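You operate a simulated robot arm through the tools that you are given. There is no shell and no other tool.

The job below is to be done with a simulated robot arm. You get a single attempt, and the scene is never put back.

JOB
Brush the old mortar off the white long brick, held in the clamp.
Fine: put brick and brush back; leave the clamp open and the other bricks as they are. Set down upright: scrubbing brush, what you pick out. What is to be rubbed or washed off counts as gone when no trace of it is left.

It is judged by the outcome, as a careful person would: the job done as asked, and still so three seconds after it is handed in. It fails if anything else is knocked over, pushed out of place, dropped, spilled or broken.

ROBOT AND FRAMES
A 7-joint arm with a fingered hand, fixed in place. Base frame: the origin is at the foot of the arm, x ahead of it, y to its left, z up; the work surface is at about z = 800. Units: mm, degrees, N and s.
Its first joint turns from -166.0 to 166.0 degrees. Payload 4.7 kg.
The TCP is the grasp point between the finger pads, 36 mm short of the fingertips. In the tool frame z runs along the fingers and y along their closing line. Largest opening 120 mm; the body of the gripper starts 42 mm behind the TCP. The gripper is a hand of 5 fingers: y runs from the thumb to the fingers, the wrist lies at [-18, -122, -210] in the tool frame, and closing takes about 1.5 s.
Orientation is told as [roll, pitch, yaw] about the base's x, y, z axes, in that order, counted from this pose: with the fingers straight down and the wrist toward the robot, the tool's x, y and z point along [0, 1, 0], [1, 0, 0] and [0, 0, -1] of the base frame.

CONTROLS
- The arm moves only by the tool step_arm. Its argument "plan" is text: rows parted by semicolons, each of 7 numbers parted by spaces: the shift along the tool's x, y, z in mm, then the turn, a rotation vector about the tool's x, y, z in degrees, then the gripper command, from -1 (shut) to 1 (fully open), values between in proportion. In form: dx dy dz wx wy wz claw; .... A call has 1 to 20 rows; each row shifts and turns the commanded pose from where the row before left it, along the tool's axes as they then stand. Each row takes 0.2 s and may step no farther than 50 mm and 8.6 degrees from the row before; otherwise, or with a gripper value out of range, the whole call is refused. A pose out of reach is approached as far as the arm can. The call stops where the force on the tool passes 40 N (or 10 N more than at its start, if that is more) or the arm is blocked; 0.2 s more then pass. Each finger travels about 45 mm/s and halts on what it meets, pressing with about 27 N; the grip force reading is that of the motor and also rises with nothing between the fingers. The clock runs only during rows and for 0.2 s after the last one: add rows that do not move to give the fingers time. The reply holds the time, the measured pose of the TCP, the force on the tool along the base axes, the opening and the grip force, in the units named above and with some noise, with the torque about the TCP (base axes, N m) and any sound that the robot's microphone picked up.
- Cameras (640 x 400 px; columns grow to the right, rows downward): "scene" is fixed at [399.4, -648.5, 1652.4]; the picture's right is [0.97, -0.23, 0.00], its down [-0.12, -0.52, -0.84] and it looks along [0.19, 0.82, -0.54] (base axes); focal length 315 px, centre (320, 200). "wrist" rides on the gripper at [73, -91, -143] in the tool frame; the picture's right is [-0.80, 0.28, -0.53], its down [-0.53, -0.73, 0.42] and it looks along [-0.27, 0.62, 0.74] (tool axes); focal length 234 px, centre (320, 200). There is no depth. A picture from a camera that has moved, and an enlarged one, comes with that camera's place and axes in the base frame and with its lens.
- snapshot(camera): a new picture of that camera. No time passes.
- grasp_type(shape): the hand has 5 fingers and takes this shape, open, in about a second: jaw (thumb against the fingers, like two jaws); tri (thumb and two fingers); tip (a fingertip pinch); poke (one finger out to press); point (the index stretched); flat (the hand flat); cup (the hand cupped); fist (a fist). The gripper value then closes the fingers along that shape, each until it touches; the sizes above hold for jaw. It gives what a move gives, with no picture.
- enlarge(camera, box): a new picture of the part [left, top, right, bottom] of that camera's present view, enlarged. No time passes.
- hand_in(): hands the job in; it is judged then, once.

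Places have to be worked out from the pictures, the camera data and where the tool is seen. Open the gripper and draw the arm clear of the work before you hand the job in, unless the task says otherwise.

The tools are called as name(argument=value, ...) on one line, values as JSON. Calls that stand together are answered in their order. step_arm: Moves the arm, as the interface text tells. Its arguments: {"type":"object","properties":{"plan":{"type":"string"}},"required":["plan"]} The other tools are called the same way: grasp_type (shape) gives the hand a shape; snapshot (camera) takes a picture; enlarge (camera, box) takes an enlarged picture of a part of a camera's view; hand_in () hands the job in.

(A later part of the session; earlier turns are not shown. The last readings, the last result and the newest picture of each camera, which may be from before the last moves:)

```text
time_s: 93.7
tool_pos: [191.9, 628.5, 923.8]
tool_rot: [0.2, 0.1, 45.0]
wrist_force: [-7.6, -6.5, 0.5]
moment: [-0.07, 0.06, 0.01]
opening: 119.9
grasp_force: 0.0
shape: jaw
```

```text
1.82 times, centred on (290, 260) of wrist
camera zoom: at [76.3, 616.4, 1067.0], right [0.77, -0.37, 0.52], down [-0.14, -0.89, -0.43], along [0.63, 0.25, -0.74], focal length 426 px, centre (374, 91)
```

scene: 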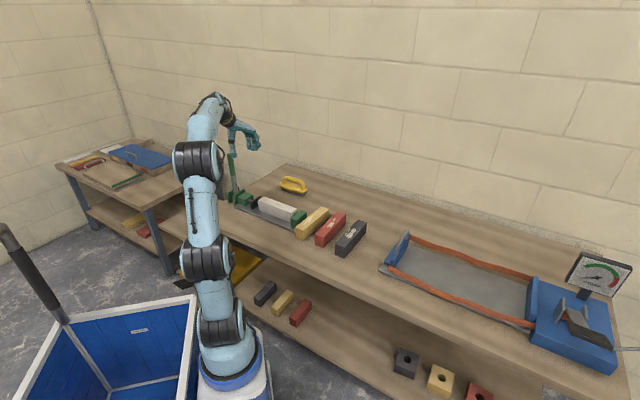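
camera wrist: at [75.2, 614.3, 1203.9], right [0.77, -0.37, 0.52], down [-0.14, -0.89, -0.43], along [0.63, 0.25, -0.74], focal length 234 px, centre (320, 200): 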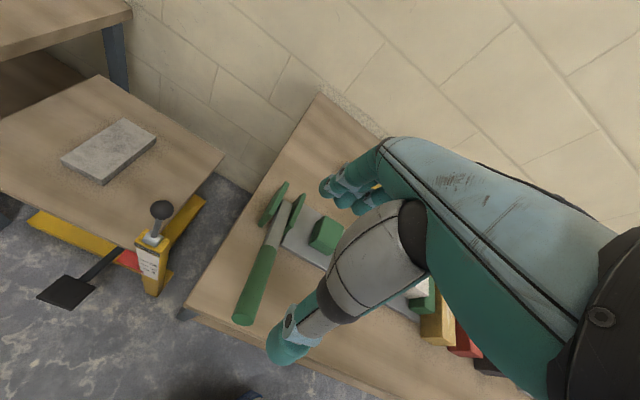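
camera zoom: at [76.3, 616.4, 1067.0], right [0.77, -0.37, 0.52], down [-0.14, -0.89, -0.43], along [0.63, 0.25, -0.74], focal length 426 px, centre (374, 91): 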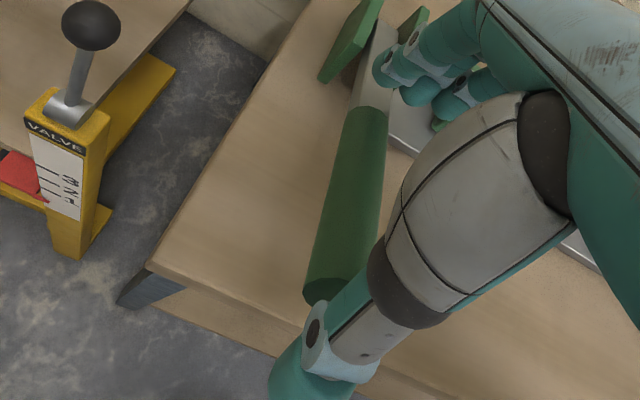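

About 10 N contact at the tip. The tip must travel mostly upward, so I push toward the wall while rising along its arc.

step_arm(plan="0 2.5 -5 0 0 0 1; 0 2.5 -5 0 0 0 1; 0 2.5 -5 0 0 0 1; 0 0 0 0 0 0 1")

enlarge(camera="wrist", box=[180, 150, 400, 370])

enlarge(camera="scene", box=[180, 140, 290, 230])

```text
time_s: 94.7
tool_pos: [198.1, 634.9, 937.6]
tool_rot: [0.1, 0.0, 45.1]
wrist_force: [-7.0, -7.8, -2.9]
moment: [-0.02, -0.02, 0.08]
opening: 119.9
grasp_force: 0.1
shape: jaw
```

```text
1.82 times, centred on (290, 260) of wrist
camera zoom: at [82.6, 621.8, 1081.1], right [0.77, -0.37, 0.52], down [-0.14, -0.89, -0.43], along [0.63, 0.25, -0.74], focal length 426 px, centre (374, 91)
```

zoom: 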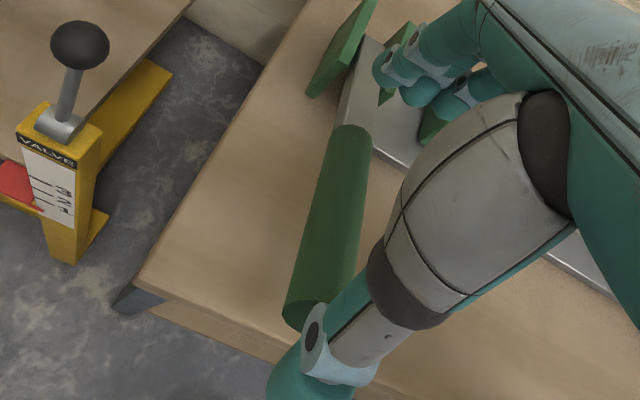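

```text
4.44 times, centred on (235, 185) of scene
camera zoom: at [399.4, -648.5, 1652.4], right [0.97, -0.23, 0.0], down [-0.12, -0.52, -0.84], along [0.19, 0.82, -0.54], focal length 1399 px, centre (698, 267)
```

zoom: 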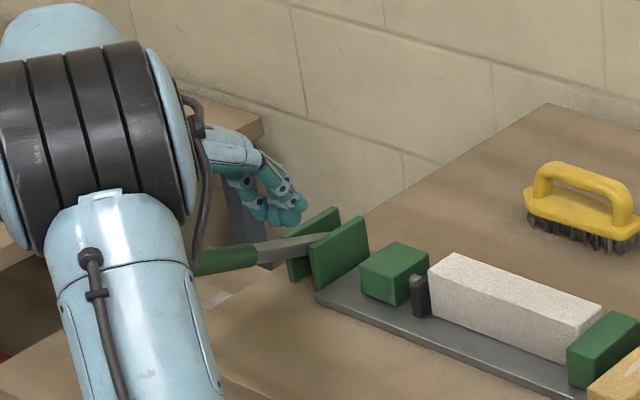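

Lever has not moved yet; I increase the push a little further in small steps.

step_arm(plan="0 3 -2 0 0 0 1; 0 3 -2 0 0 0 1; 0 0 0 0 0 0 1")

step_arm(plan="0 3 -2 0 0 0 1; 0 3 -2 0 0 0 1; 0 0 0 0 0 0 1")

enlarge(camera="wrist", box=[180, 150, 400, 370])

```text
time_s: 95.5
tool_pos: [201.2, 638.6, 942.0]
tool_rot: [0.1, 0.0, 45.0]
wrist_force: [-8.4, -9.0, 0.3]
moment: [-0.16, 0.12, 0.05]
opening: 119.7
grasp_force: 0.0
shape: jaw
```

```text
time_s: 96.3
tool_pos: [205.7, 641.6, 946.9]
tool_rot: [0.3, 0.0, 45.1]
wrist_force: [-9.3, -11.3, 2.3]
moment: [-0.29, 0.25, 0.05]
opening: 120.1
grasp_force: 0.1
shape: jaw
```

```text
1.82 times, centred on (290, 260) of wrist
camera zoom: at [90.0, 630.0, 1089.5], right [0.77, -0.37, 0.52], down [-0.14, -0.89, -0.43], along [0.63, 0.25, -0.74], focal length 426 px, centre (374, 91)
```

zoom: 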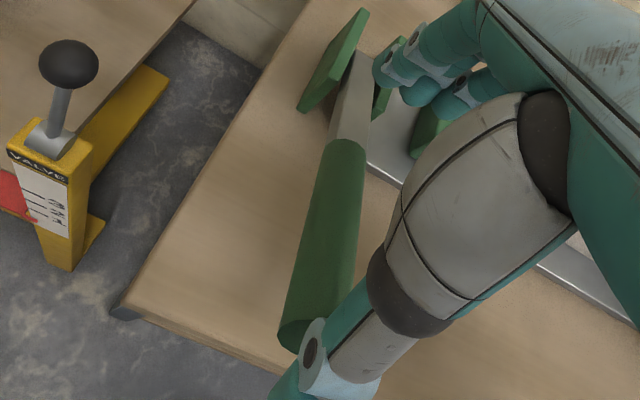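

Lever has just started to rise, but the thumb is now close to slipping over the tip. I back off slightly, lower 14 mm, and push again at that height.

step_arm(plan="0 -8 0 0 0 0 1; 0 -8 0 0 0 0 1; 0 0 14 0 0 0 1; 0 5 0 0 0 0 1; 0 5 0 0 0 0 1; 0 4 0 0 0 0 1; 0 0 0 0 0 0 1")

step_arm(plan="0 4 0 0 0 0 1; 0 4 0 0 0 0 1; 0 0 0 0 0 0 1")

enlarge(camera="wrist", box=[180, 150, 400, 370])

```text
time_s: 97.9
tool_pos: [203.6, 640.3, 933.3]
tool_rot: [0.3, 0.0, 45.0]
wrist_force: [-10.8, -12.6, 5.9]
moment: [-0.51, 0.51, 0.05]
opening: 119.7
grasp_force: 0.0
shape: jaw
```

```text
time_s: 98.7
tool_pos: [210.3, 646.1, 932.9]
tool_rot: [0.2, 0.0, 45.0]
wrist_force: [-19.2, -23.0, 7.4]
moment: [-0.77, 0.72, 0.18]
opening: 119.7
grasp_force: 0.0
shape: jaw
```

```text
1.82 times, centred on (290, 260) of wrist
camera zoom: at [94.0, 634.1, 1075.7], right [0.77, -0.37, 0.52], down [-0.14, -0.89, -0.43], along [0.63, 0.25, -0.74], focal length 426 px, centre (374, 91)
```

zoom: 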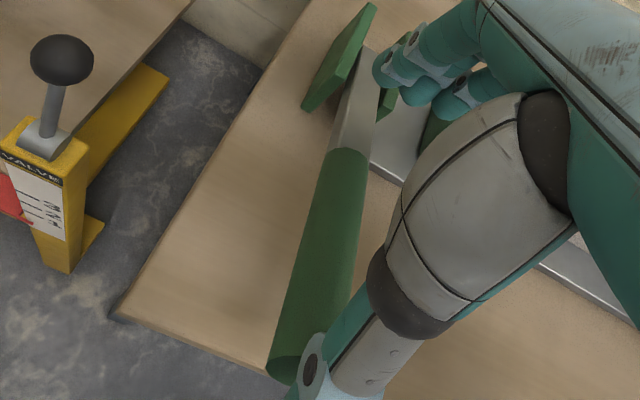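

Pushing horizontally is inefficient here (30 N, no motion) because the lever lies low. I back off, rise, and tilt the hand 40° so the thumb can press the tip from below and behind, more along its arc.

step_arm(plan="0 -10 0 0 0 0 1; 0 -15 0 0 0 0 1; 0 -15 0 0 0 0 1; 0 -15 -25 0 0 0 0.33; 0 -20 -40 0 0 0 0.33; 0 -10 -40 0 0 0 0.33; 0 0 0 -8 0 0 0.33; 0 0 0 -8 0 0 0.33; 0 0 0 -8 0 0 0.33; 0 0 0 -8 0 0 0.33; 0 0 0 -8 0 0 0.33; 0 0 0 0 0 0 0.33")

snapshot(camera="wrist")

snapshot(camera="scene")

```text
time_s: 101.3
tool_pos: [150.4, 588.8, 1036.7]
tool_rot: [0.4, -40.1, 44.7]
wrist_force: [0.9, 0.5, 0.7]
moment: [-0.03, -0.01, -0.02]
opening: 80.3
grasp_force: 0.0
shape: jaw
```

```text
taken
camera wrist: at [-15.8, 525.2, 1088.0], right [0.48, -0.66, 0.58], down [0.17, -0.58, -0.8], along [0.86, 0.48, -0.17], focal length 234 px, centre (320, 200)
```

wrist: 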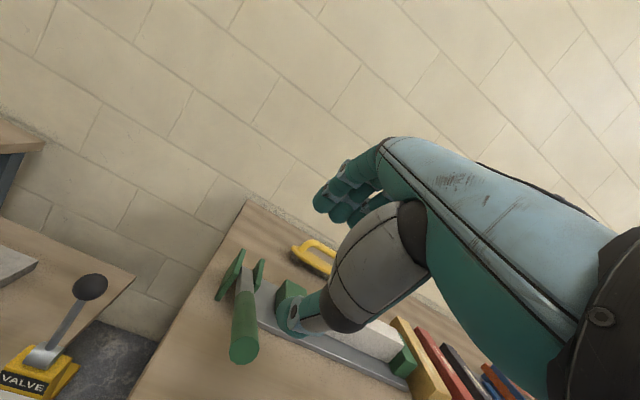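

```text
taken
```

scene: 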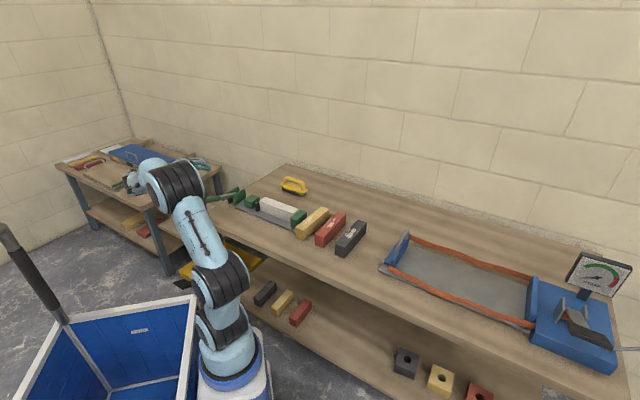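

The tilt was reached. Now I come down on the robot side of the lever tip so the thumb tip ends below and outside it.

step_arm(plan="0 -19.9 -16.7 0 0 0 0.33; 0 -24.4 29.1 0 0 0 0.33; 0 -24.4 29.1 0 0 0 0.33; 0 -24.4 29.1 0 0 0 0.33; 0 0 0 0 0 0 0.33")

snapshot(camera="wrist")

enlarge(camera="scene", box=[120, 130, 290, 250])

```text
time_s: 102.5
tool_pos: [130.9, 567.1, 921.0]
tool_rot: [0.2, -40.1, 44.9]
wrist_force: [-0.1, 0.3, -0.1]
moment: [-0.01, 0.01, 0.0]
opening: 80.2
grasp_force: 0.0
shape: jaw
```

```text
taken
camera wrist: at [-35.0, 505.0, 972.1], right [0.48, -0.66, 0.58], down [0.17, -0.58, -0.8], along [0.86, 0.48, -0.17], focal length 234 px, centre (320, 200)
```

wrist: 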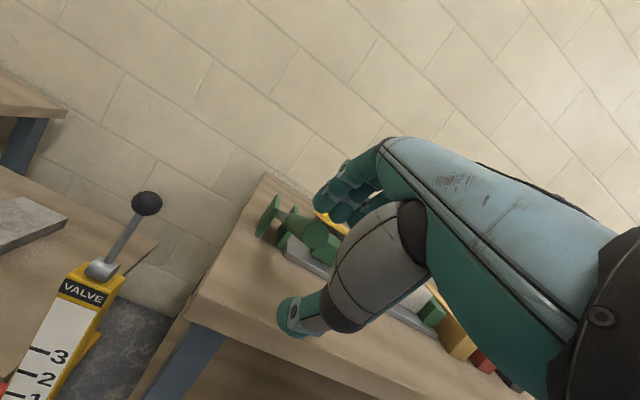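

```text
3.33 times, centred on (205, 190) of scene
camera zoom: at [399.4, -648.5, 1652.4], right [0.97, -0.23, 0.0], down [-0.12, -0.52, -0.84], along [0.19, 0.82, -0.54], focal length 1049 px, centre (703, 233)
```

zoom: 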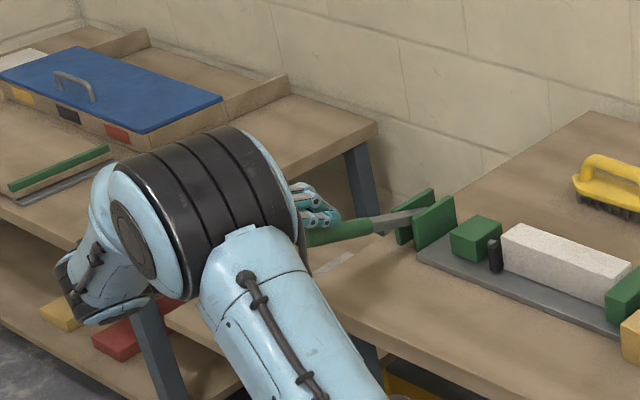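

Thumb tip is below and outside the lever end. I now move in 36 mm toward the wall, then press along the thumb's normal.

step_arm(plan="0 9.2 7.7 0 0 0 0.33; 0 9.2 7.7 0 0 0 0.33; 0 9.2 7.7 0 0 0 0.33; 0 0 0 0 0 0 0.33")

snapshot(camera="wrist")

```text
time_s: 103.5
tool_pos: [157.3, 593.9, 923.1]
tool_rot: [0.3, -40.0, 44.8]
wrist_force: [0.2, -0.7, 1.2]
moment: [0.0, -0.02, 0.0]
opening: 80.0
grasp_force: 0.0
shape: jaw
```

```text
taken
camera wrist: at [-8.3, 531.3, 973.6], right [0.48, -0.66, 0.58], down [0.17, -0.58, -0.8], along [0.86, 0.48, -0.17], focal length 234 px, centre (320, 200)
```

wrist: 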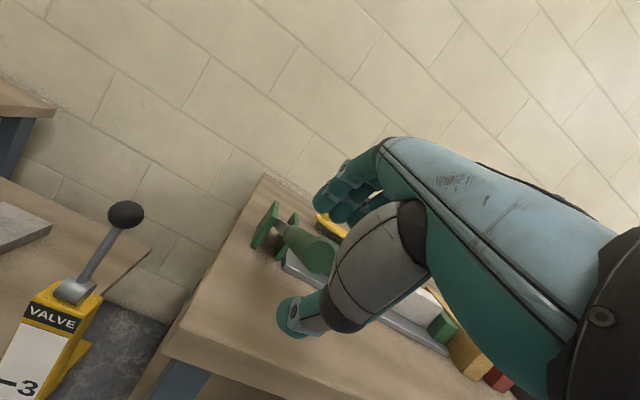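

Lever end is between thumb and fingers. I press along tool +y (up and toward the wall) in 5 mm steps.

step_arm(plan="0 5 0 0 0 0 0.33; 0 5 0 0 0 0 0.33; 0 5 0 0 0 0 0.33; 0 4 0 0 0 0 0.33; 0 0 0 0 0 0 0.33")

step_arm(plan="0 5 0 0 0 0 0.33; 0 5 0 0 0 0 0.33; 0 0 0 0 0 0 0.33")

snapshot(camera="wrist")

```text
time_s: 104.7
tool_pos: [167.0, 604.2, 935.6]
tool_rot: [0.2, -40.1, 44.8]
wrist_force: [0.4, 0.2, -0.7]
moment: [-0.01, 0.01, -0.01]
opening: 80.0
grasp_force: 0.2
shape: jaw
```

```text
time_s: 105.5
tool_pos: [172.2, 608.7, 942.9]
tool_rot: [0.3, -40.0, 44.9]
wrist_force: [-6.3, -5.9, -3.3]
moment: [-0.16, 0.18, 0.03]
opening: 83.6
grasp_force: 0.0
shape: jaw
```

```text
taken
camera wrist: at [6.3, 547.3, 993.1], right [0.48, -0.66, 0.58], down [0.17, -0.58, -0.8], along [0.86, 0.48, -0.17], focal length 234 px, centre (320, 200)
```

wrist: 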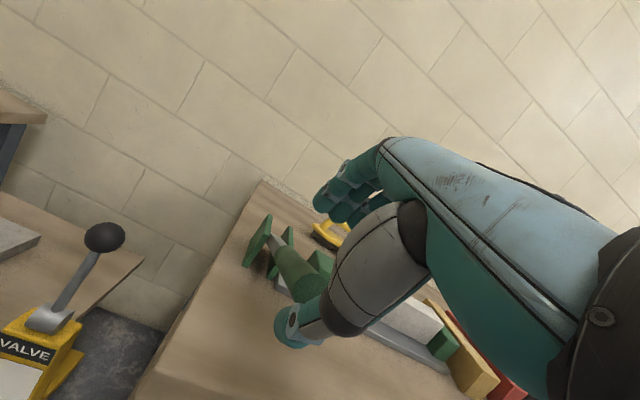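

Contact with about 9 N. I keep pushing along the lever's arc.

step_arm(plan="0 5 -1 0 0 0 0.33; 0 5 -2 0 0 0 0.33; 0 0 0 0 0 0 0.33")

step_arm(plan="0 5 -2 0 0 0 0.33; 0 5 -2 0 0 0 0.33; 0 0 0 0 0 0 0.33")

snapshot(camera="wrist")

enlarge(camera="scene", box=[180, 150, 290, 230])

```text
time_s: 106.3
tool_pos: [175.2, 613.2, 951.9]
tool_rot: [0.2, -40.0, 44.8]
wrist_force: [-9.3, -9.7, -0.3]
moment: [-0.39, 0.38, -0.01]
opening: 84.5
grasp_force: 0.1
shape: jaw
```

```text
time_s: 107.1
tool_pos: [178.6, 616.2, 959.9]
tool_rot: [0.2, -40.1, 44.8]
wrist_force: [-9.0, -8.3, 1.7]
moment: [-0.34, 0.38, -0.05]
opening: 83.8
grasp_force: 0.1
shape: jaw
```

```text
taken
camera wrist: at [14.1, 554.4, 1011.2], right [0.48, -0.66, 0.58], down [0.17, -0.58, -0.8], along [0.86, 0.48, -0.17], focal length 234 px, centre (320, 200)
```

wrist: 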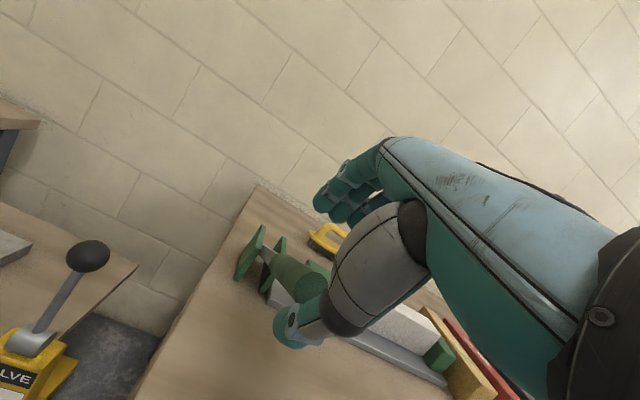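

```text
5.00 times, centred on (235, 190) of scene
camera zoom: at [399.4, -648.5, 1652.4], right [0.97, -0.23, 0.0], down [-0.12, -0.52, -0.84], along [0.19, 0.82, -0.54], focal length 1573 px, centre (745, 250)
```

zoom: 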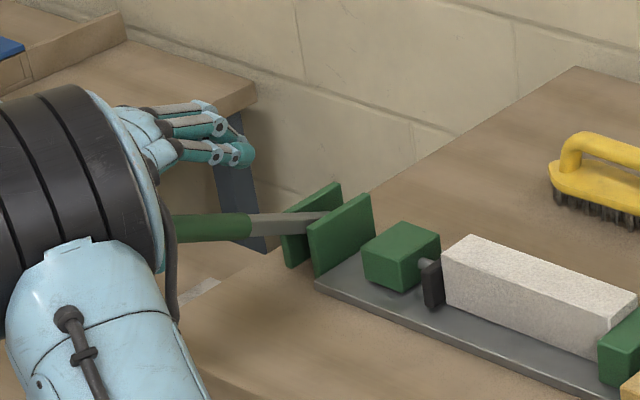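

The lever is rising. I continue along the arc to about 50°.

step_arm(plan="0 6.3 -3.2 0 0 0 0.33; 0 6.3 -3.2 0 0 0 0.33; 0 6.3 -3.2 0 0 0 0.33; 0 0 0 0 0 0 0.33")

step_arm(plan="0 6.3 -3.2 0 0 0 0.33; 0 6.3 -3.2 0 0 0 0.33; 0 6.3 -3.2 0 0 0 0.33; 0 0 0 0 0 0 0.33")

snapshot(camera="wrist")

enlarge(camera="scene", box=[180, 150, 290, 230])

```text
time_s: 108.1
tool_pos: [186.3, 622.1, 978.2]
tool_rot: [0.3, -39.9, 44.9]
wrist_force: [0.4, -0.5, 0.0]
moment: [0.01, -0.01, 0.01]
opening: 80.4
grasp_force: 0.2
shape: jaw
```

```text
time_s: 109.1
tool_pos: [192.1, 629.4, 1000.1]
tool_rot: [0.4, -40.0, 44.8]
wrist_force: [-0.2, -0.5, -2.1]
moment: [0.01, -0.06, 0.02]
opening: 80.6
grasp_force: 0.1
shape: jaw
```

```text
taken
camera wrist: at [26.4, 566.8, 1050.4], right [0.48, -0.66, 0.58], down [0.17, -0.58, -0.8], along [0.86, 0.48, -0.17], focal length 234 px, centre (320, 200)
```

wrist: 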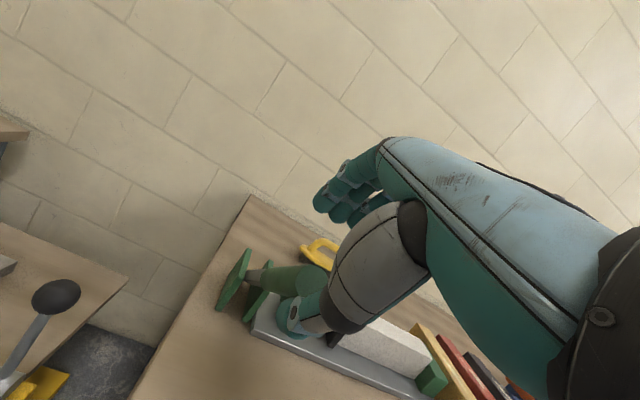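

```text
5.00 times, centred on (235, 190) of scene
camera zoom: at [399.4, -648.5, 1652.4], right [0.97, -0.23, 0.0], down [-0.12, -0.52, -0.84], along [0.19, 0.82, -0.54], focal length 1573 px, centre (745, 250)
```

zoom: 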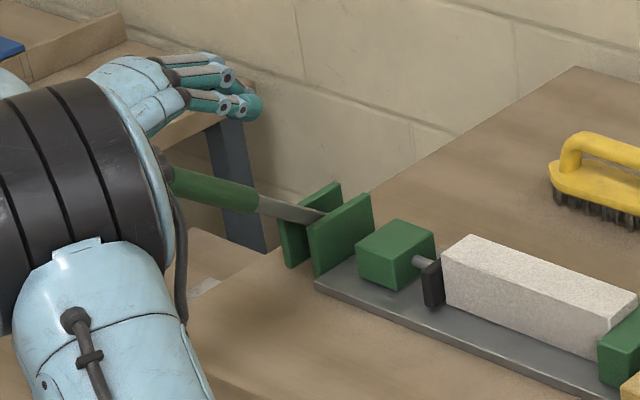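

Lever near 50° and the carriage is retracting. I continue in two stages to ~30°.

step_arm(plan="0 8.7 0.5 0 0 0 0.33; 0 8.7 0.5 0 0 0 0.33; 0 8.7 0.5 0 0 0 0.33; 0 8.7 0.5 0 0 0 0.33; 0 0 0 0 0 0 0.33")

step_arm(plan="0 8.6 -0.3 0 0 0 0.33; 0 8.6 -0.3 0 0 0 0.33; 0 8.6 -0.3 0 0 0 0.33; 0 8.6 -0.3 0 0 0 0.33; 0 0 0 0 0 0 0.33")

snapshot(camera="wrist")

enlarge(camera="scene", box=[180, 130, 290, 230])

```text
time_s: 110.3
tool_pos: [212.3, 646.2, 1019.6]
tool_rot: [0.2, -40.0, 44.9]
wrist_force: [-1.6, -1.1, -0.6]
moment: [-0.07, 0.08, 0.0]
opening: 81.3
grasp_force: 0.0
shape: jaw
```

```text
time_s: 111.5
tool_pos: [230.5, 665.0, 1043.0]
tool_rot: [0.2, -40.0, 44.8]
wrist_force: [-1.5, -1.3, -0.8]
moment: [0.01, 0.05, 0.01]
opening: 81.3
grasp_force: 0.0
shape: jaw
```

```text
taken
camera wrist: at [64.8, 603.4, 1094.0], right [0.48, -0.66, 0.58], down [0.17, -0.58, -0.8], along [0.86, 0.48, -0.17], focal length 234 px, centre (320, 200)
```

wrist: 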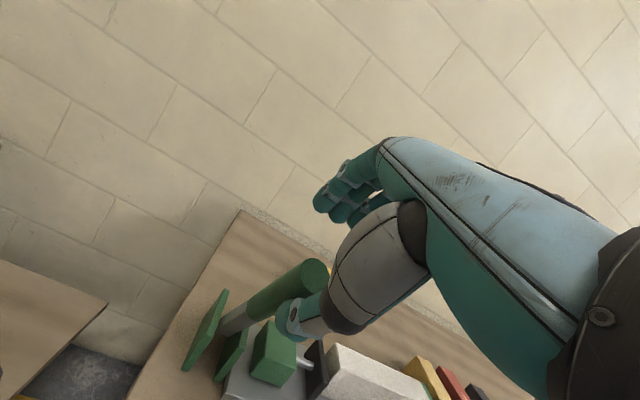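

```text
4.00 times, centred on (235, 180) of scene
camera zoom: at [399.4, -648.5, 1652.4], right [0.97, -0.23, 0.0], down [-0.12, -0.52, -0.84], along [0.19, 0.82, -0.54], focal length 1259 px, centre (660, 280)
```

zoom: 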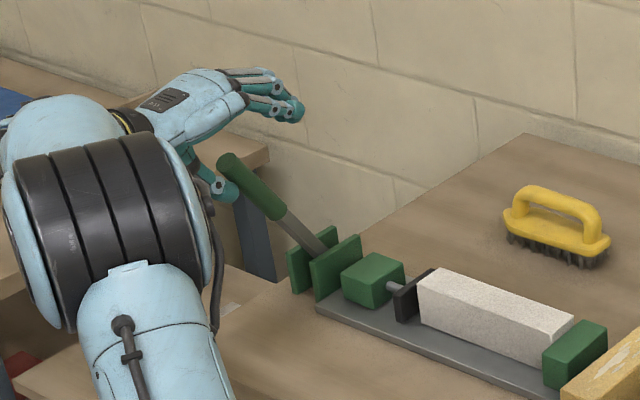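

Lever ≈30°, following well. I continue to ~10°.

step_arm(plan="0 8.9 1.5 0 0 0 0.33; 0 8.9 1.5 0 0 0 0.33; 0 8.9 1.5 0 0 0 0.33; 0 8.9 1.5 0 0 0 0.33; 0 8.2 2.7 0 0 0 0.33; 0 8.2 2.7 0 0 0 0.33; 0 8.2 2.7 0 0 0 0.33; 0 8.2 2.7 0 0 0 0.33; 0 0 0 0 0 0 0.33")

enlarge(camera="scene", box=[180, 130, 290, 230])

snapshot(camera="wrist")

```text
time_s: 113.5
tool_pos: [274.3, 710.6, 1074.7]
tool_rot: [0.2, -40.0, 44.8]
wrist_force: [0.8, 0.3, 0.8]
moment: [-0.02, 0.0, 0.02]
opening: 79.8
grasp_force: 0.1
shape: jaw
```

```text
4.00 times, centred on (235, 180) of scene
camera zoom: at [399.4, -648.5, 1652.4], right [0.97, -0.23, 0.0], down [-0.12, -0.52, -0.84], along [0.19, 0.82, -0.54], focal length 1259 px, centre (660, 280)
```

zoom: 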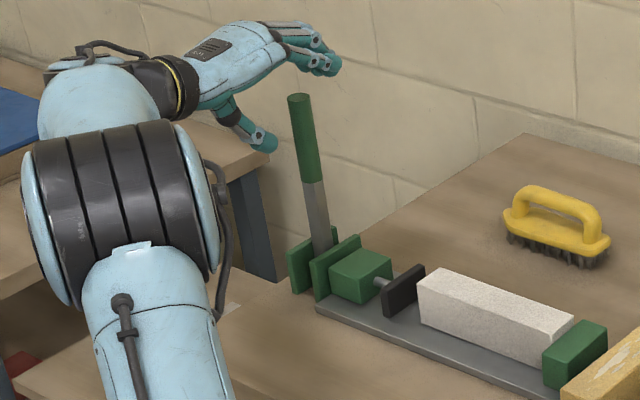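

```text
taken
camera wrist: at [109.5, 648.5, 1125.7], right [0.48, -0.66, 0.58], down [0.17, -0.58, -0.8], along [0.86, 0.48, -0.17], focal length 234 px, centre (320, 200)
```

wrist: 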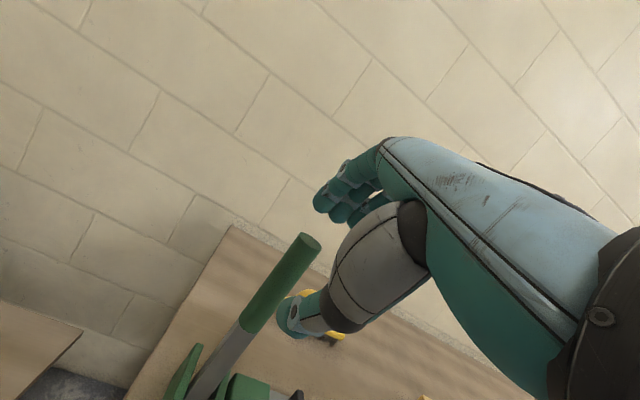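

The lever snapped fully upright: lever top and jaw are at the same picture positions as at the start, so the clamp is open. I withdraw the hand and bring it upright.

step_arm(plan="0 -15 -12 0 0 0 0.33; 0 -23 -19 0 0 0 0.33; 0 -10 -38 0 0 0 0.33; 0 0 -40 0 0 0 0.33; 0 0 0 8 0 0 0.33; 0 0 0 8 0 0 0.33; 0 0 0 8 0 0 0.33; 0 0 0 8 0 0 0.33; 0 0 0 8 0 0 0.33; 0 0 0 0 0 0 0.33")

snapshot(camera="scene")

```text
time_s: 115.7
tool_pos: [200.0, 636.5, 1126.5]
tool_rot: [0.2, 0.0, 45.0]
wrist_force: [0.1, -0.1, 1.0]
moment: [-0.01, -0.01, -0.01]
opening: 79.9
grasp_force: 0.1
shape: jaw
```

```text
taken
```

scene: 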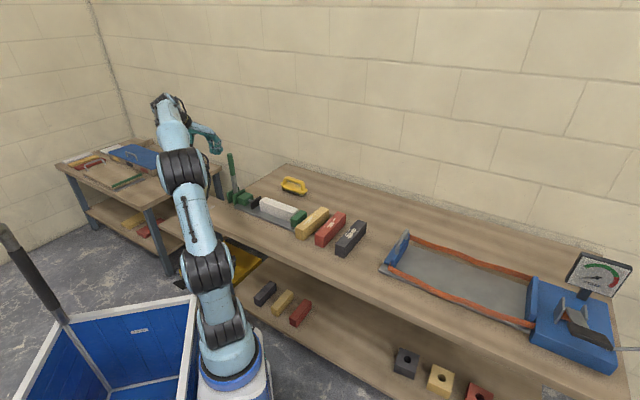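

I return to the viewpoint beside the clamp to measure the brick before regrasping it.

step_arm(plan="-40.6 13.8 14.4 0 0 0 0.1; -40.6 13.8 14.4 0 0 0 0.1; -40.6 13.8 14.4 0 0 0 0.1; -40.6 13.8 14.4 0 0 0 0.1; -40.6 13.8 14.4 0 0 0 0.1; -40.6 13.8 14.4 0 0 0 0.1; -40.6 13.8 14.4 0 0 0 0.1; -40.6 13.8 14.4 0 0 0 0.1; -40.6 13.8 14.4 0 0 0 0.1; 0 0 0 0 0 0 0.1")

enlarge(camera="wrist", box=[60, 130, 320, 300])

enlarge(camera="scene", box=[240, 180, 310, 230])

```text
time_s: 117.9
tool_pos: [543.9, 466.1, 994.8]
tool_rot: [0.2, 0.0, 45.0]
wrist_force: [-0.2, 0.2, 0.2]
moment: [0.0, -0.01, 0.01]
opening: 66.4
grasp_force: 0.1
shape: jaw
```

```text
2.35 times, centred on (190, 215) of wrist
camera zoom: at [428.6, 453.9, 1139.4], right [0.77, -0.37, 0.52], down [-0.14, -0.89, -0.43], along [0.63, 0.25, -0.74], focal length 551 px, centre (626, 165)
```

zoom: 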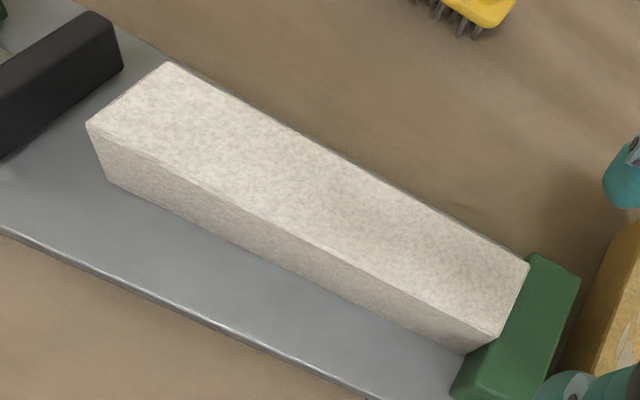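

```text
8.00 times, centred on (275, 205) of scene
camera zoom: at [399.4, -648.5, 1652.4], right [0.97, -0.23, 0.0], down [-0.12, -0.52, -0.84], along [0.19, 0.82, -0.54], focal length 2517 px, centre (680, 160)
```

zoom: 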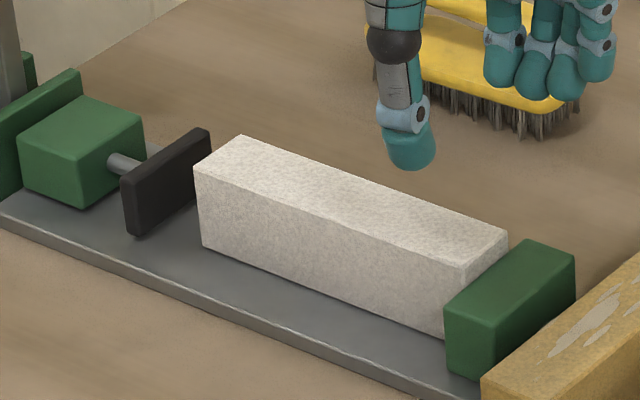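

Brick centre measures about (488, 551.5) with axis ≈ -44.5°. I regrasp with yaw 50°, the same hand/brick relation as when I released it, and descend part way.

step_arm(plan="33.3 7 0 0 0 0 0.1; 33.3 7 0 0 0 0 0.1; 33.3 7 0 0 0 0 0.1; 0 0 0 0 0 -5 0.1; 0 0 35 0 0 0 0.1; 0 0 35 0 0 0 0.1; 0 0 25 0 0 0 0.1; 0 0 0 0 0 0 0.1")

enlarge(camera="scene", box=[240, 170, 310, 225])

snapshot(camera="wrist")

```text
time_s: 119.7
tool_pos: [489.3, 549.8, 901.3]
tool_rot: [0.2, 0.0, 50.1]
wrist_force: [0.2, 0.2, 0.0]
moment: [0.0, 0.0, 0.0]
opening: 66.3
grasp_force: 0.2
shape: jaw
```

```text
7.27 times, centred on (275, 198) of scene
camera zoom: at [399.4, -648.5, 1652.4], right [0.97, -0.23, 0.0], down [-0.12, -0.52, -0.84], along [0.19, 0.82, -0.54], focal length 2289 px, centre (647, 218)
```

zoom: 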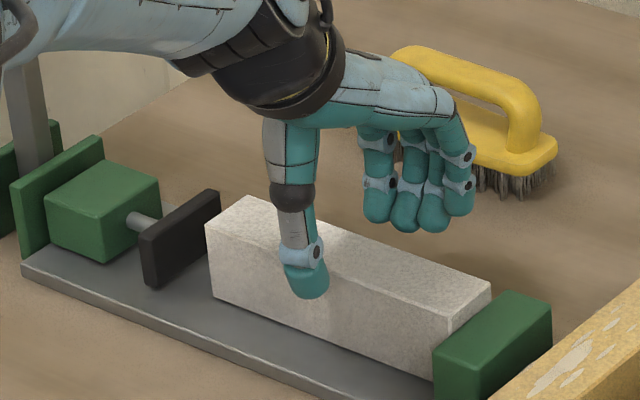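

```text
taken
camera wrist: at [375.8, 528.0, 1044.6], right [0.8, -0.3, 0.52], down [-0.06, -0.9, -0.43], along [0.6, 0.31, -0.74], focal length 234 px, centre (320, 200)
```

wrist: 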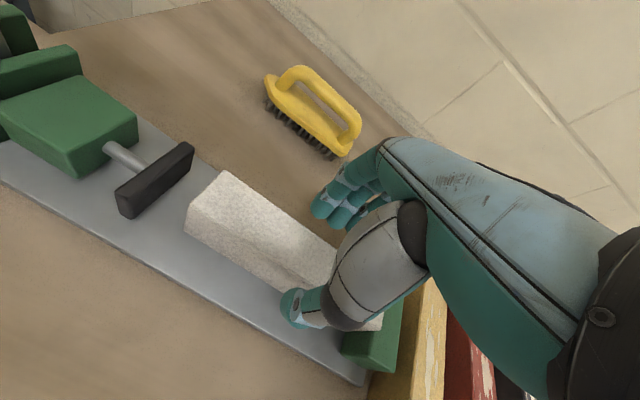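

Hand straddles the brick. I descend to z≈855 and close.

step_arm(plan="0 0 20 0 0 0 0.1; 0 0 16 0 0 0 0.1; 0 0 10 0 0 0 0.1; 0 0 0 0 0 0 0.1; 0 0 0 0 0 0 -0.3; 0 0 0 0 0 0 -0.7; 0 0 0 0 0 0 -1; 0 0 0 0 0 0 -1; 0 0 0 0 0 0 -1; 0 0 0 0 0 0 -1")

enlarge(camera="scene", box=[240, 170, 310, 225])

```text
time_s: 121.9
tool_pos: [489.0, 550.7, 854.4]
tool_rot: [0.1, 0.0, 50.0]
wrist_force: [-1.6, -2.1, 0.0]
moment: [-0.05, 0.04, 0.05]
opening: 38.1
grasp_force: 27.5
shape: jaw
```

```text
7.27 times, centred on (275, 198) of scene
camera zoom: at [399.4, -648.5, 1652.4], right [0.97, -0.23, 0.0], down [-0.12, -0.52, -0.84], along [0.19, 0.82, -0.54], focal length 2289 px, centre (647, 218)
```

zoom: 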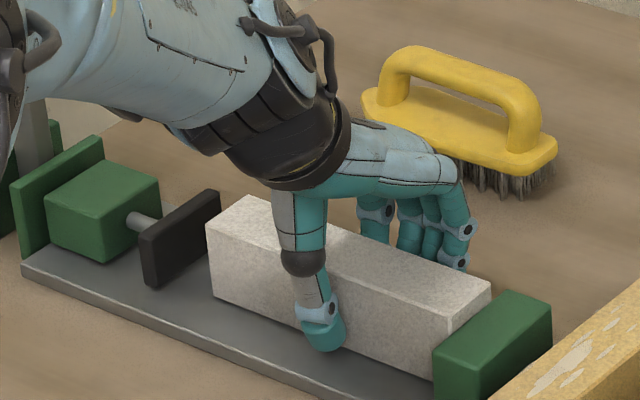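

Gripped (38 mm, 27 N). I lift it clear of the clamp.

step_arm(plan="0 0 -4 0 0 0 -1; 0 0 -10 0 0 0 -1; 0 0 -20 0 0 0 -1; 0 0 -30 0 0 0 -1; 0 0 -30 0 0 0 -1; 0 0 -30 0 0 0 -1; 0 0 -26 0 0 0 -1; 0 0 0 0 0 0 -1")

snapshot(camera="wrist")

enlarge(camera="scene", box=[230, 140, 320, 220])

```text
time_s: 123.7
tool_pos: [492.9, 548.9, 1003.6]
tool_rot: [0.2, 0.0, 50.0]
wrist_force: [0.4, 0.5, -8.0]
moment: [-0.03, -0.05, -0.02]
opening: 37.4
grasp_force: 26.9
shape: jaw
```

```text
taken
camera wrist: at [378.7, 526.8, 1147.6], right [0.8, -0.3, 0.52], down [-0.06, -0.9, -0.43], along [0.6, 0.3, -0.74], focal length 234 px, centre (320, 200)
```

wrist: 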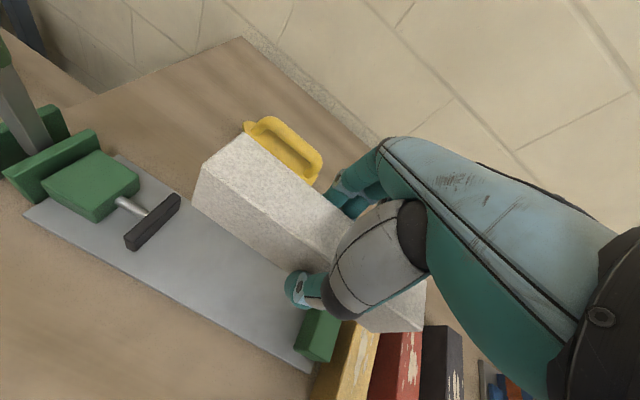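

```text
5.00 times, centred on (275, 180) of scene
camera zoom: at [399.4, -648.5, 1652.4], right [0.97, -0.23, 0.0], down [-0.12, -0.52, -0.84], along [0.19, 0.82, -0.54], focal length 1573 px, centre (545, 300)
```

zoom: 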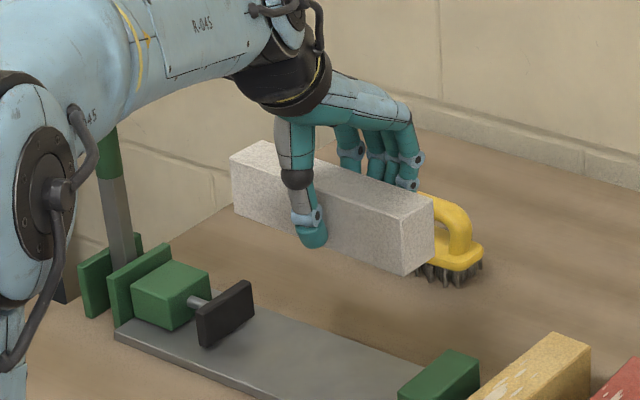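

I enlarge to measure the brick's angle in the hand.

enlarge(camera="wrist", box=[180, 115, 440, 345])

```text
1.74 times, centred on (310, 230) of wrist
camera zoom: at [378.7, 526.8, 1147.6], right [0.8, -0.3, 0.52], down [-0.06, -0.9, -0.43], along [0.6, 0.3, -0.74], focal length 407 px, centre (337, 148)
```

zoom: 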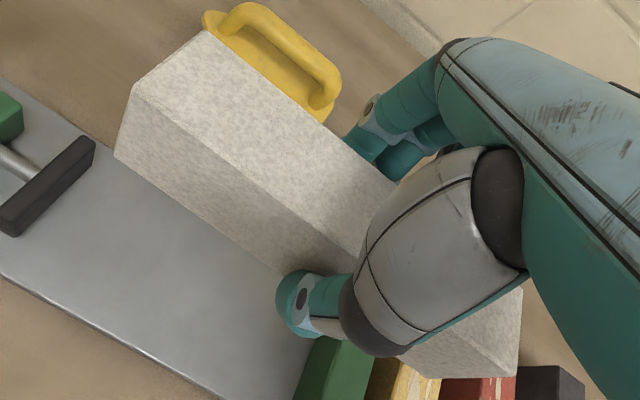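

The brick sits about -6.5° in the hand, centred within ~3 mm. I carry it back: first to the middle position, then rotate the hand to yaw -34° so that the brick's axis returns to 50°.

step_arm(plan="-39.1 -0.8 0 0 0 0 -1; -39.1 -0.8 0 0 0 0 -1; -39.1 -0.8 0 0 0 0 -1; -39.1 -0.8 0 0 0 0 -1; -39.1 -0.8 0 0 0 0 -1; 0 0 0 0 0 7.64 -1; 0 0 0 0 0 7.64 -1; 0 0 0 0 0 7.64 -1; 0 0 0 0 0 7.64 -1; 0 0 0 0 0 7.64 -1; 0 0 0 0 0 7.64 -1; 0 0 0 0 0 7.64 -1; 0 0 0 0 0 7.64 -1; 0 0 0 0 0 7.64 -1; 0 0 0 0 0 7.64 -1; 0 0 0 0 0 7.6 -1; 0 0 0 0 0 0 -1")

step_arm(plan="-7.2 40.1 0 0 0 0 -1; -7.2 40.1 0 0 0 0 -1; -7.2 40.1 0 0 0 0 -1; -7.2 40.1 0 0 0 0 -1; -7.2 40.1 0 0 0 0 -1; -7.2 39.8 0 0 0 0 -1; 0 0 0 0 0 0 -1")

snapshot(camera="wrist")

enlarge(camera="scene", box=[290, 135, 450, 270])

```text
time_s: 127.3
tool_pos: [637.0, 420.6, 1004.4]
tool_rot: [0.1, 0.2, -34.1]
wrist_force: [-0.1, -0.3, -8.4]
moment: [-0.06, -0.01, -0.01]
opening: 37.2
grasp_force: 27.0
shape: jaw
```

```text
time_s: 128.9
tool_pos: [812.5, 248.7, 1004.4]
tool_rot: [0.0, 0.2, -34.1]
wrist_force: [-1.0, 0.1, -7.8]
moment: [-0.04, 0.04, 0.01]
opening: 37.6
grasp_force: 26.7
shape: jaw
```

```text
taken
camera wrist: at [778.2, 361.1, 1146.5], right [-0.22, -0.82, 0.52], down [-0.91, -0.03, -0.42], along [0.36, -0.57, -0.74], focal length 234 px, centre (320, 200)
```

wrist: 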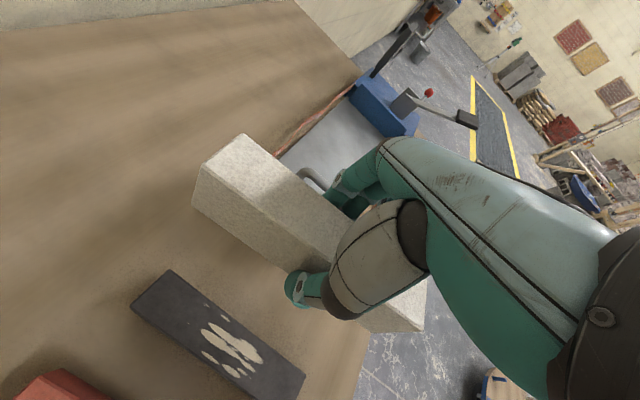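

```text
2.96 times, centred on (370, 202) of scene
camera zoom: at [399.4, -648.5, 1652.4], right [0.97, -0.23, 0.0], down [-0.12, -0.52, -0.84], along [0.19, 0.82, -0.54], focal length 932 px, centre (172, 193)
```

zoom: 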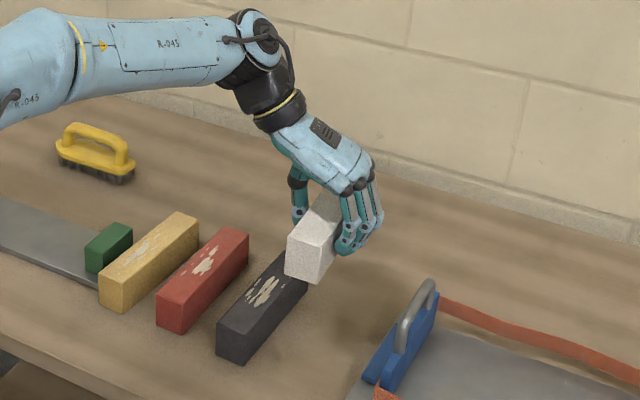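

The brick is over its home spot. I lower to about 30 mm above the bench and compare with the original picture.

step_arm(plan="0 0 35 0 0 0 -1; 0 0 35 0 0 0 -1; 0 0 30 0 0 0 -1; 0 0 20 0 0 0 -1; 0 0 10 0 0 0 -1; 0 0 0 0 0 0 -1")

enlarge(camera="scene", box=[290, 195, 400, 270])

snapshot(camera="wrist")

```text
time_s: 130.3
tool_pos: [811.3, 251.4, 872.5]
tool_rot: [0.0, 0.2, -34.0]
wrist_force: [-1.5, 0.5, -8.5]
moment: [-0.04, 0.0, -0.02]
opening: 37.2
grasp_force: 26.5
shape: jaw
```

```text
5.33 times, centred on (345, 232) of scene
camera zoom: at [399.4, -648.5, 1652.4], right [0.97, -0.23, 0.0], down [-0.12, -0.52, -0.84], along [0.19, 0.82, -0.54], focal length 1678 px, centre (187, 27)
```

zoom: 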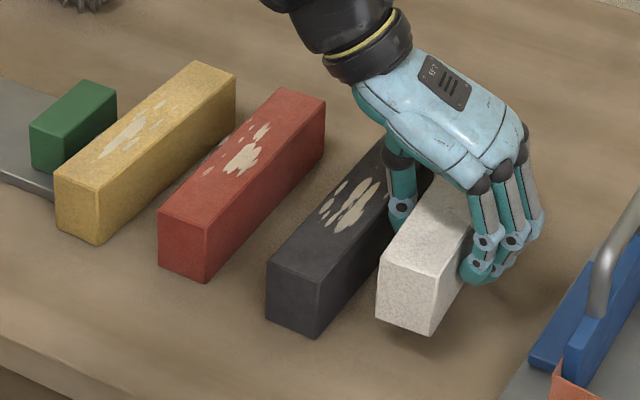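

```text
taken
camera wrist: at [777.3, 362.7, 1016.3], right [-0.22, -0.82, 0.52], down [-0.91, -0.03, -0.42], along [0.36, -0.57, -0.74], focal length 234 px, centre (320, 200)
```

wrist: 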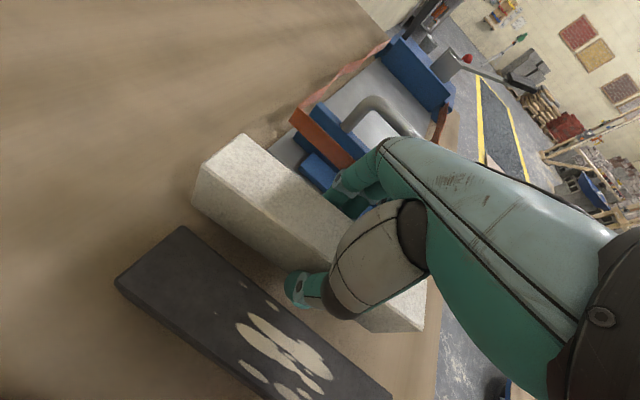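

The front end seems to need about 4–5° of yaw and a small shift. I measure the brick's angle more carefully from the wrist picture.

enlarge(camera="wrist", box=[90, 120, 330, 320])

enlarge(camera="wrist", box=[330, 250, 490, 390])

```text
2.00 times, centred on (210, 220) of wrist
camera zoom: at [777.3, 362.7, 1016.3], right [-0.22, -0.82, 0.52], down [-0.91, -0.03, -0.42], along [0.36, -0.57, -0.74], focal length 468 px, centre (540, 160)
```

zoom: 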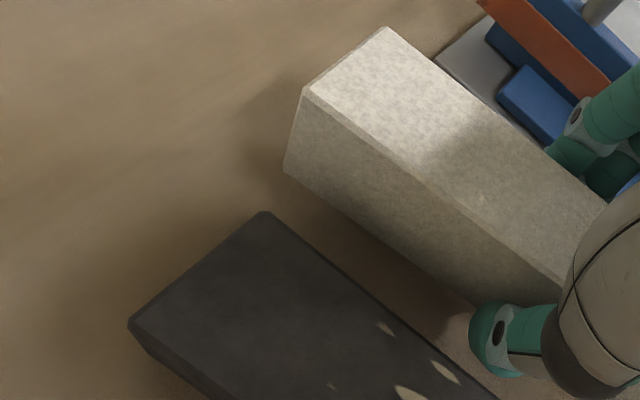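

```text
2.86 times, centred on (410, 320) of wrist
camera zoom: at [777.3, 362.7, 1016.3], right [-0.22, -0.82, 0.52], down [-0.91, -0.03, -0.42], along [0.36, -0.57, -0.74], focal length 669 px, centre (63, -143)
```

zoom: 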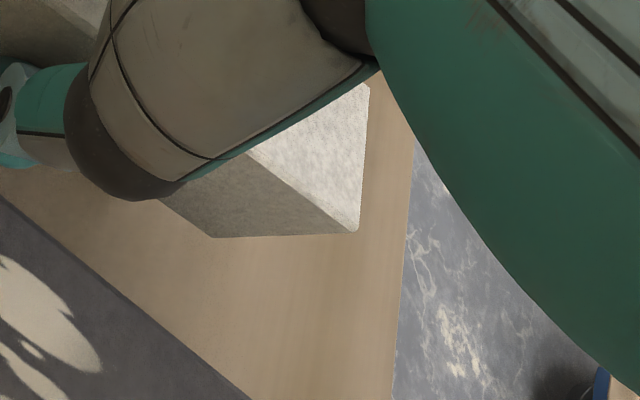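

From the wrist picture the brick lies at 49.3° with centre ≈ (814.4, 251.2). I turn it by +1.5°, shift it by (4.5, -1.5) mm and lower to just above the bench for a direct comparison.

step_arm(plan="1.3 4.6 0 0 0 -1.5 -1; 0 0 10 0 0 0 -1; 0 0 10 0 0 0 -1; 0 0 5 0 0 0 -1; 0 0 0 0 0 0 -1")

enlarge(camera="scene", box=[290, 195, 400, 270])

```text
time_s: 131.5
tool_pos: [816.9, 249.6, 847.7]
tool_rot: [0.0, 0.2, -32.5]
wrist_force: [0.0, 0.1, -8.4]
moment: [-0.07, 0.04, 0.0]
opening: 37.5
grasp_force: 27.0
shape: jaw
```

```text
5.33 times, centred on (345, 232) of scene
camera zoom: at [399.4, -648.5, 1652.4], right [0.97, -0.23, 0.0], down [-0.12, -0.52, -0.84], along [0.19, 0.82, -0.54], focal length 1678 px, centre (187, 27)
```

zoom: 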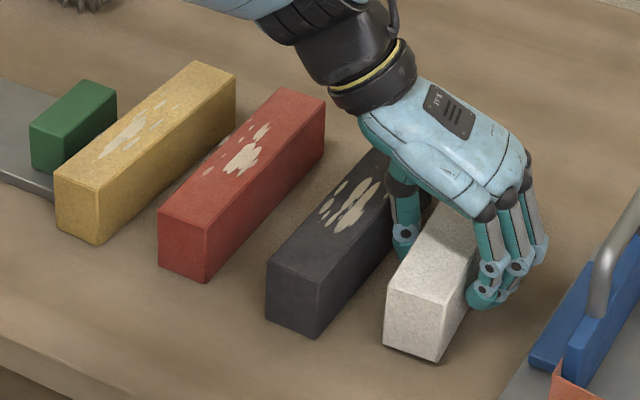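

Very close to the original outline. I enlarge for a more exact reading of the corners.

enlarge(camera="scene", box=[340, 225, 400, 270])

```text
8.89 times, centred on (370, 248) of scene
camera zoom: at [399.4, -648.5, 1652.4], right [0.97, -0.23, 0.0], down [-0.12, -0.52, -0.84], along [0.19, 0.82, -0.54], focal length 2797 px, centre (-124, -222)
```

zoom: 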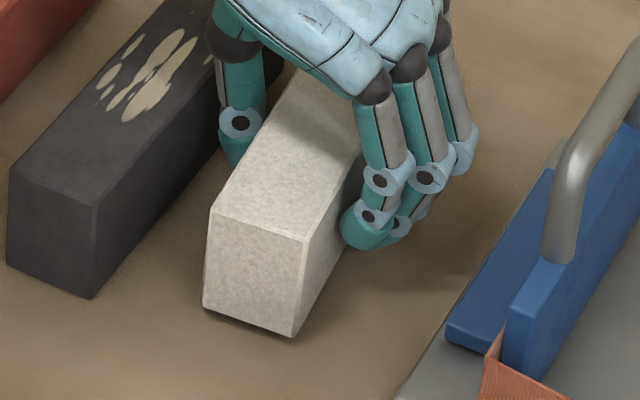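

I lower in small steps to contact and compare again there.

step_arm(plan="0 0 3 0 0 0 -1; 0 0 1.5 0 0 0 -1; 0 0 0 0 0 0 -1")

enlarge(camera="scene", box=[290, 195, 400, 270])

enlarge(camera="scene", box=[340, 225, 400, 270])

```text
time_s: 132.3
tool_pos: [817.1, 250.1, 843.3]
tool_rot: [0.1, 0.2, -32.5]
wrist_force: [-0.5, -0.4, -7.6]
moment: [-0.04, -0.01, -0.02]
opening: 37.2
grasp_force: 27.3
shape: jaw
```

```text
5.33 times, centred on (345, 232) of scene
camera zoom: at [399.4, -648.5, 1652.4], right [0.97, -0.23, 0.0], down [-0.12, -0.52, -0.84], along [0.19, 0.82, -0.54], focal length 1678 px, centre (187, 27)
```

zoom: 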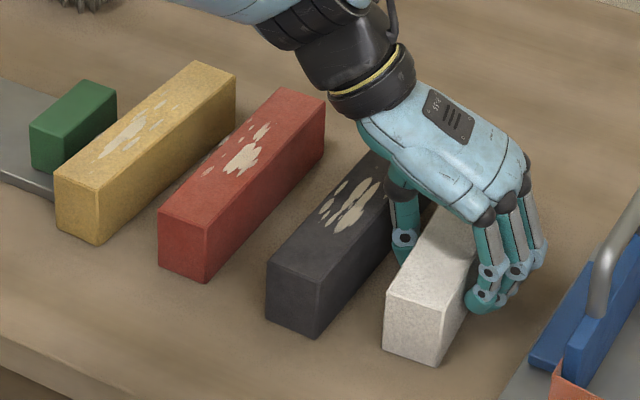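

```text
8.89 times, centred on (370, 248) of scene
camera zoom: at [399.4, -648.5, 1652.4], right [0.97, -0.23, 0.0], down [-0.12, -0.52, -0.84], along [0.19, 0.82, -0.54], focal length 2797 px, centre (-124, -222)
```

zoom: 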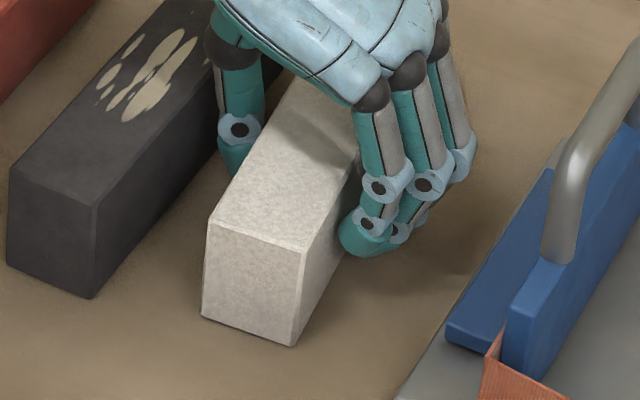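

Remaining difference is about 4 mm along the brick's axis. I shift 4 mm toward the robot and set it down.

step_arm(plan="-4 -0.5 0 0 0 0 -1; 0 0 1.5 0 0 0 -1; 0 0 0 0 0 0 -1")

step_arm(plan="0 0 1.5 0 0 0 -1; 0 0 0 0 0 0 -1")

```text
time_s: 133.1
tool_pos: [813.1, 247.3, 842.6]
tool_rot: [0.1, 0.1, -32.5]
wrist_force: [-1.6, -1.2, -0.3]
moment: [-0.12, -0.09, -0.01]
opening: 37.3
grasp_force: 27.1
shape: jaw
```

```text
time_s: 133.7
tool_pos: [814.2, 246.1, 843.5]
tool_rot: [0.2, 0.1, -32.5]
wrist_force: [0.9, 1.0, 8.3]
moment: [-0.13, -0.12, 0.05]
opening: 37.4
grasp_force: 26.9
shape: jaw
```

The bench carries the brick now. I compare once more before releasing.

enlarge(camera="scene", box=[340, 225, 400, 270])

snapshot(camera="wrist")

```text
8.89 times, centred on (370, 248) of scene
camera zoom: at [399.4, -648.5, 1652.4], right [0.97, -0.23, 0.0], down [-0.12, -0.52, -0.84], along [0.19, 0.82, -0.54], focal length 2797 px, centre (-124, -222)
```

zoom: 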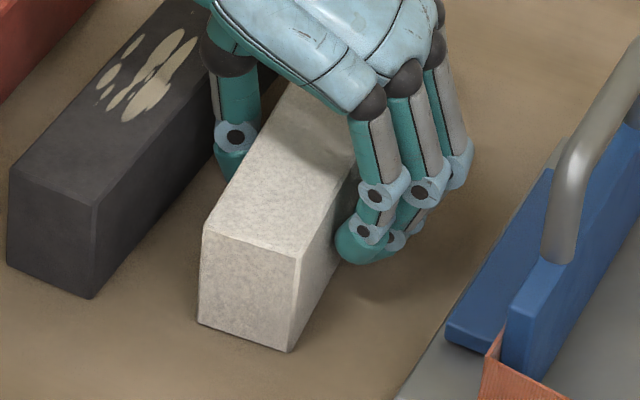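

```text
taken
camera wrist: at [776.1, 358.3, 986.2], right [-0.2, -0.83, 0.52], down [-0.9, -0.05, -0.42], along [0.38, -0.56, -0.74], focal length 234 px, centre (320, 200)
```

wrist: 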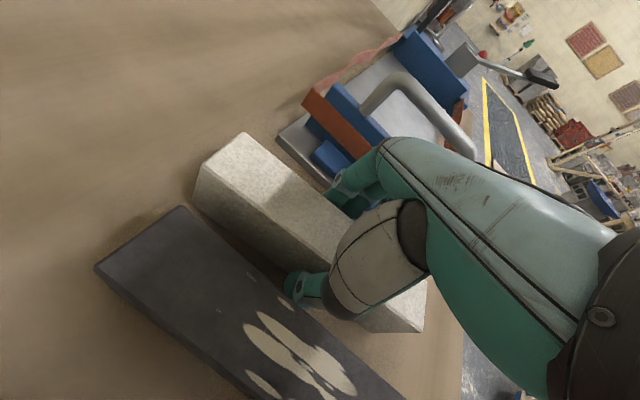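

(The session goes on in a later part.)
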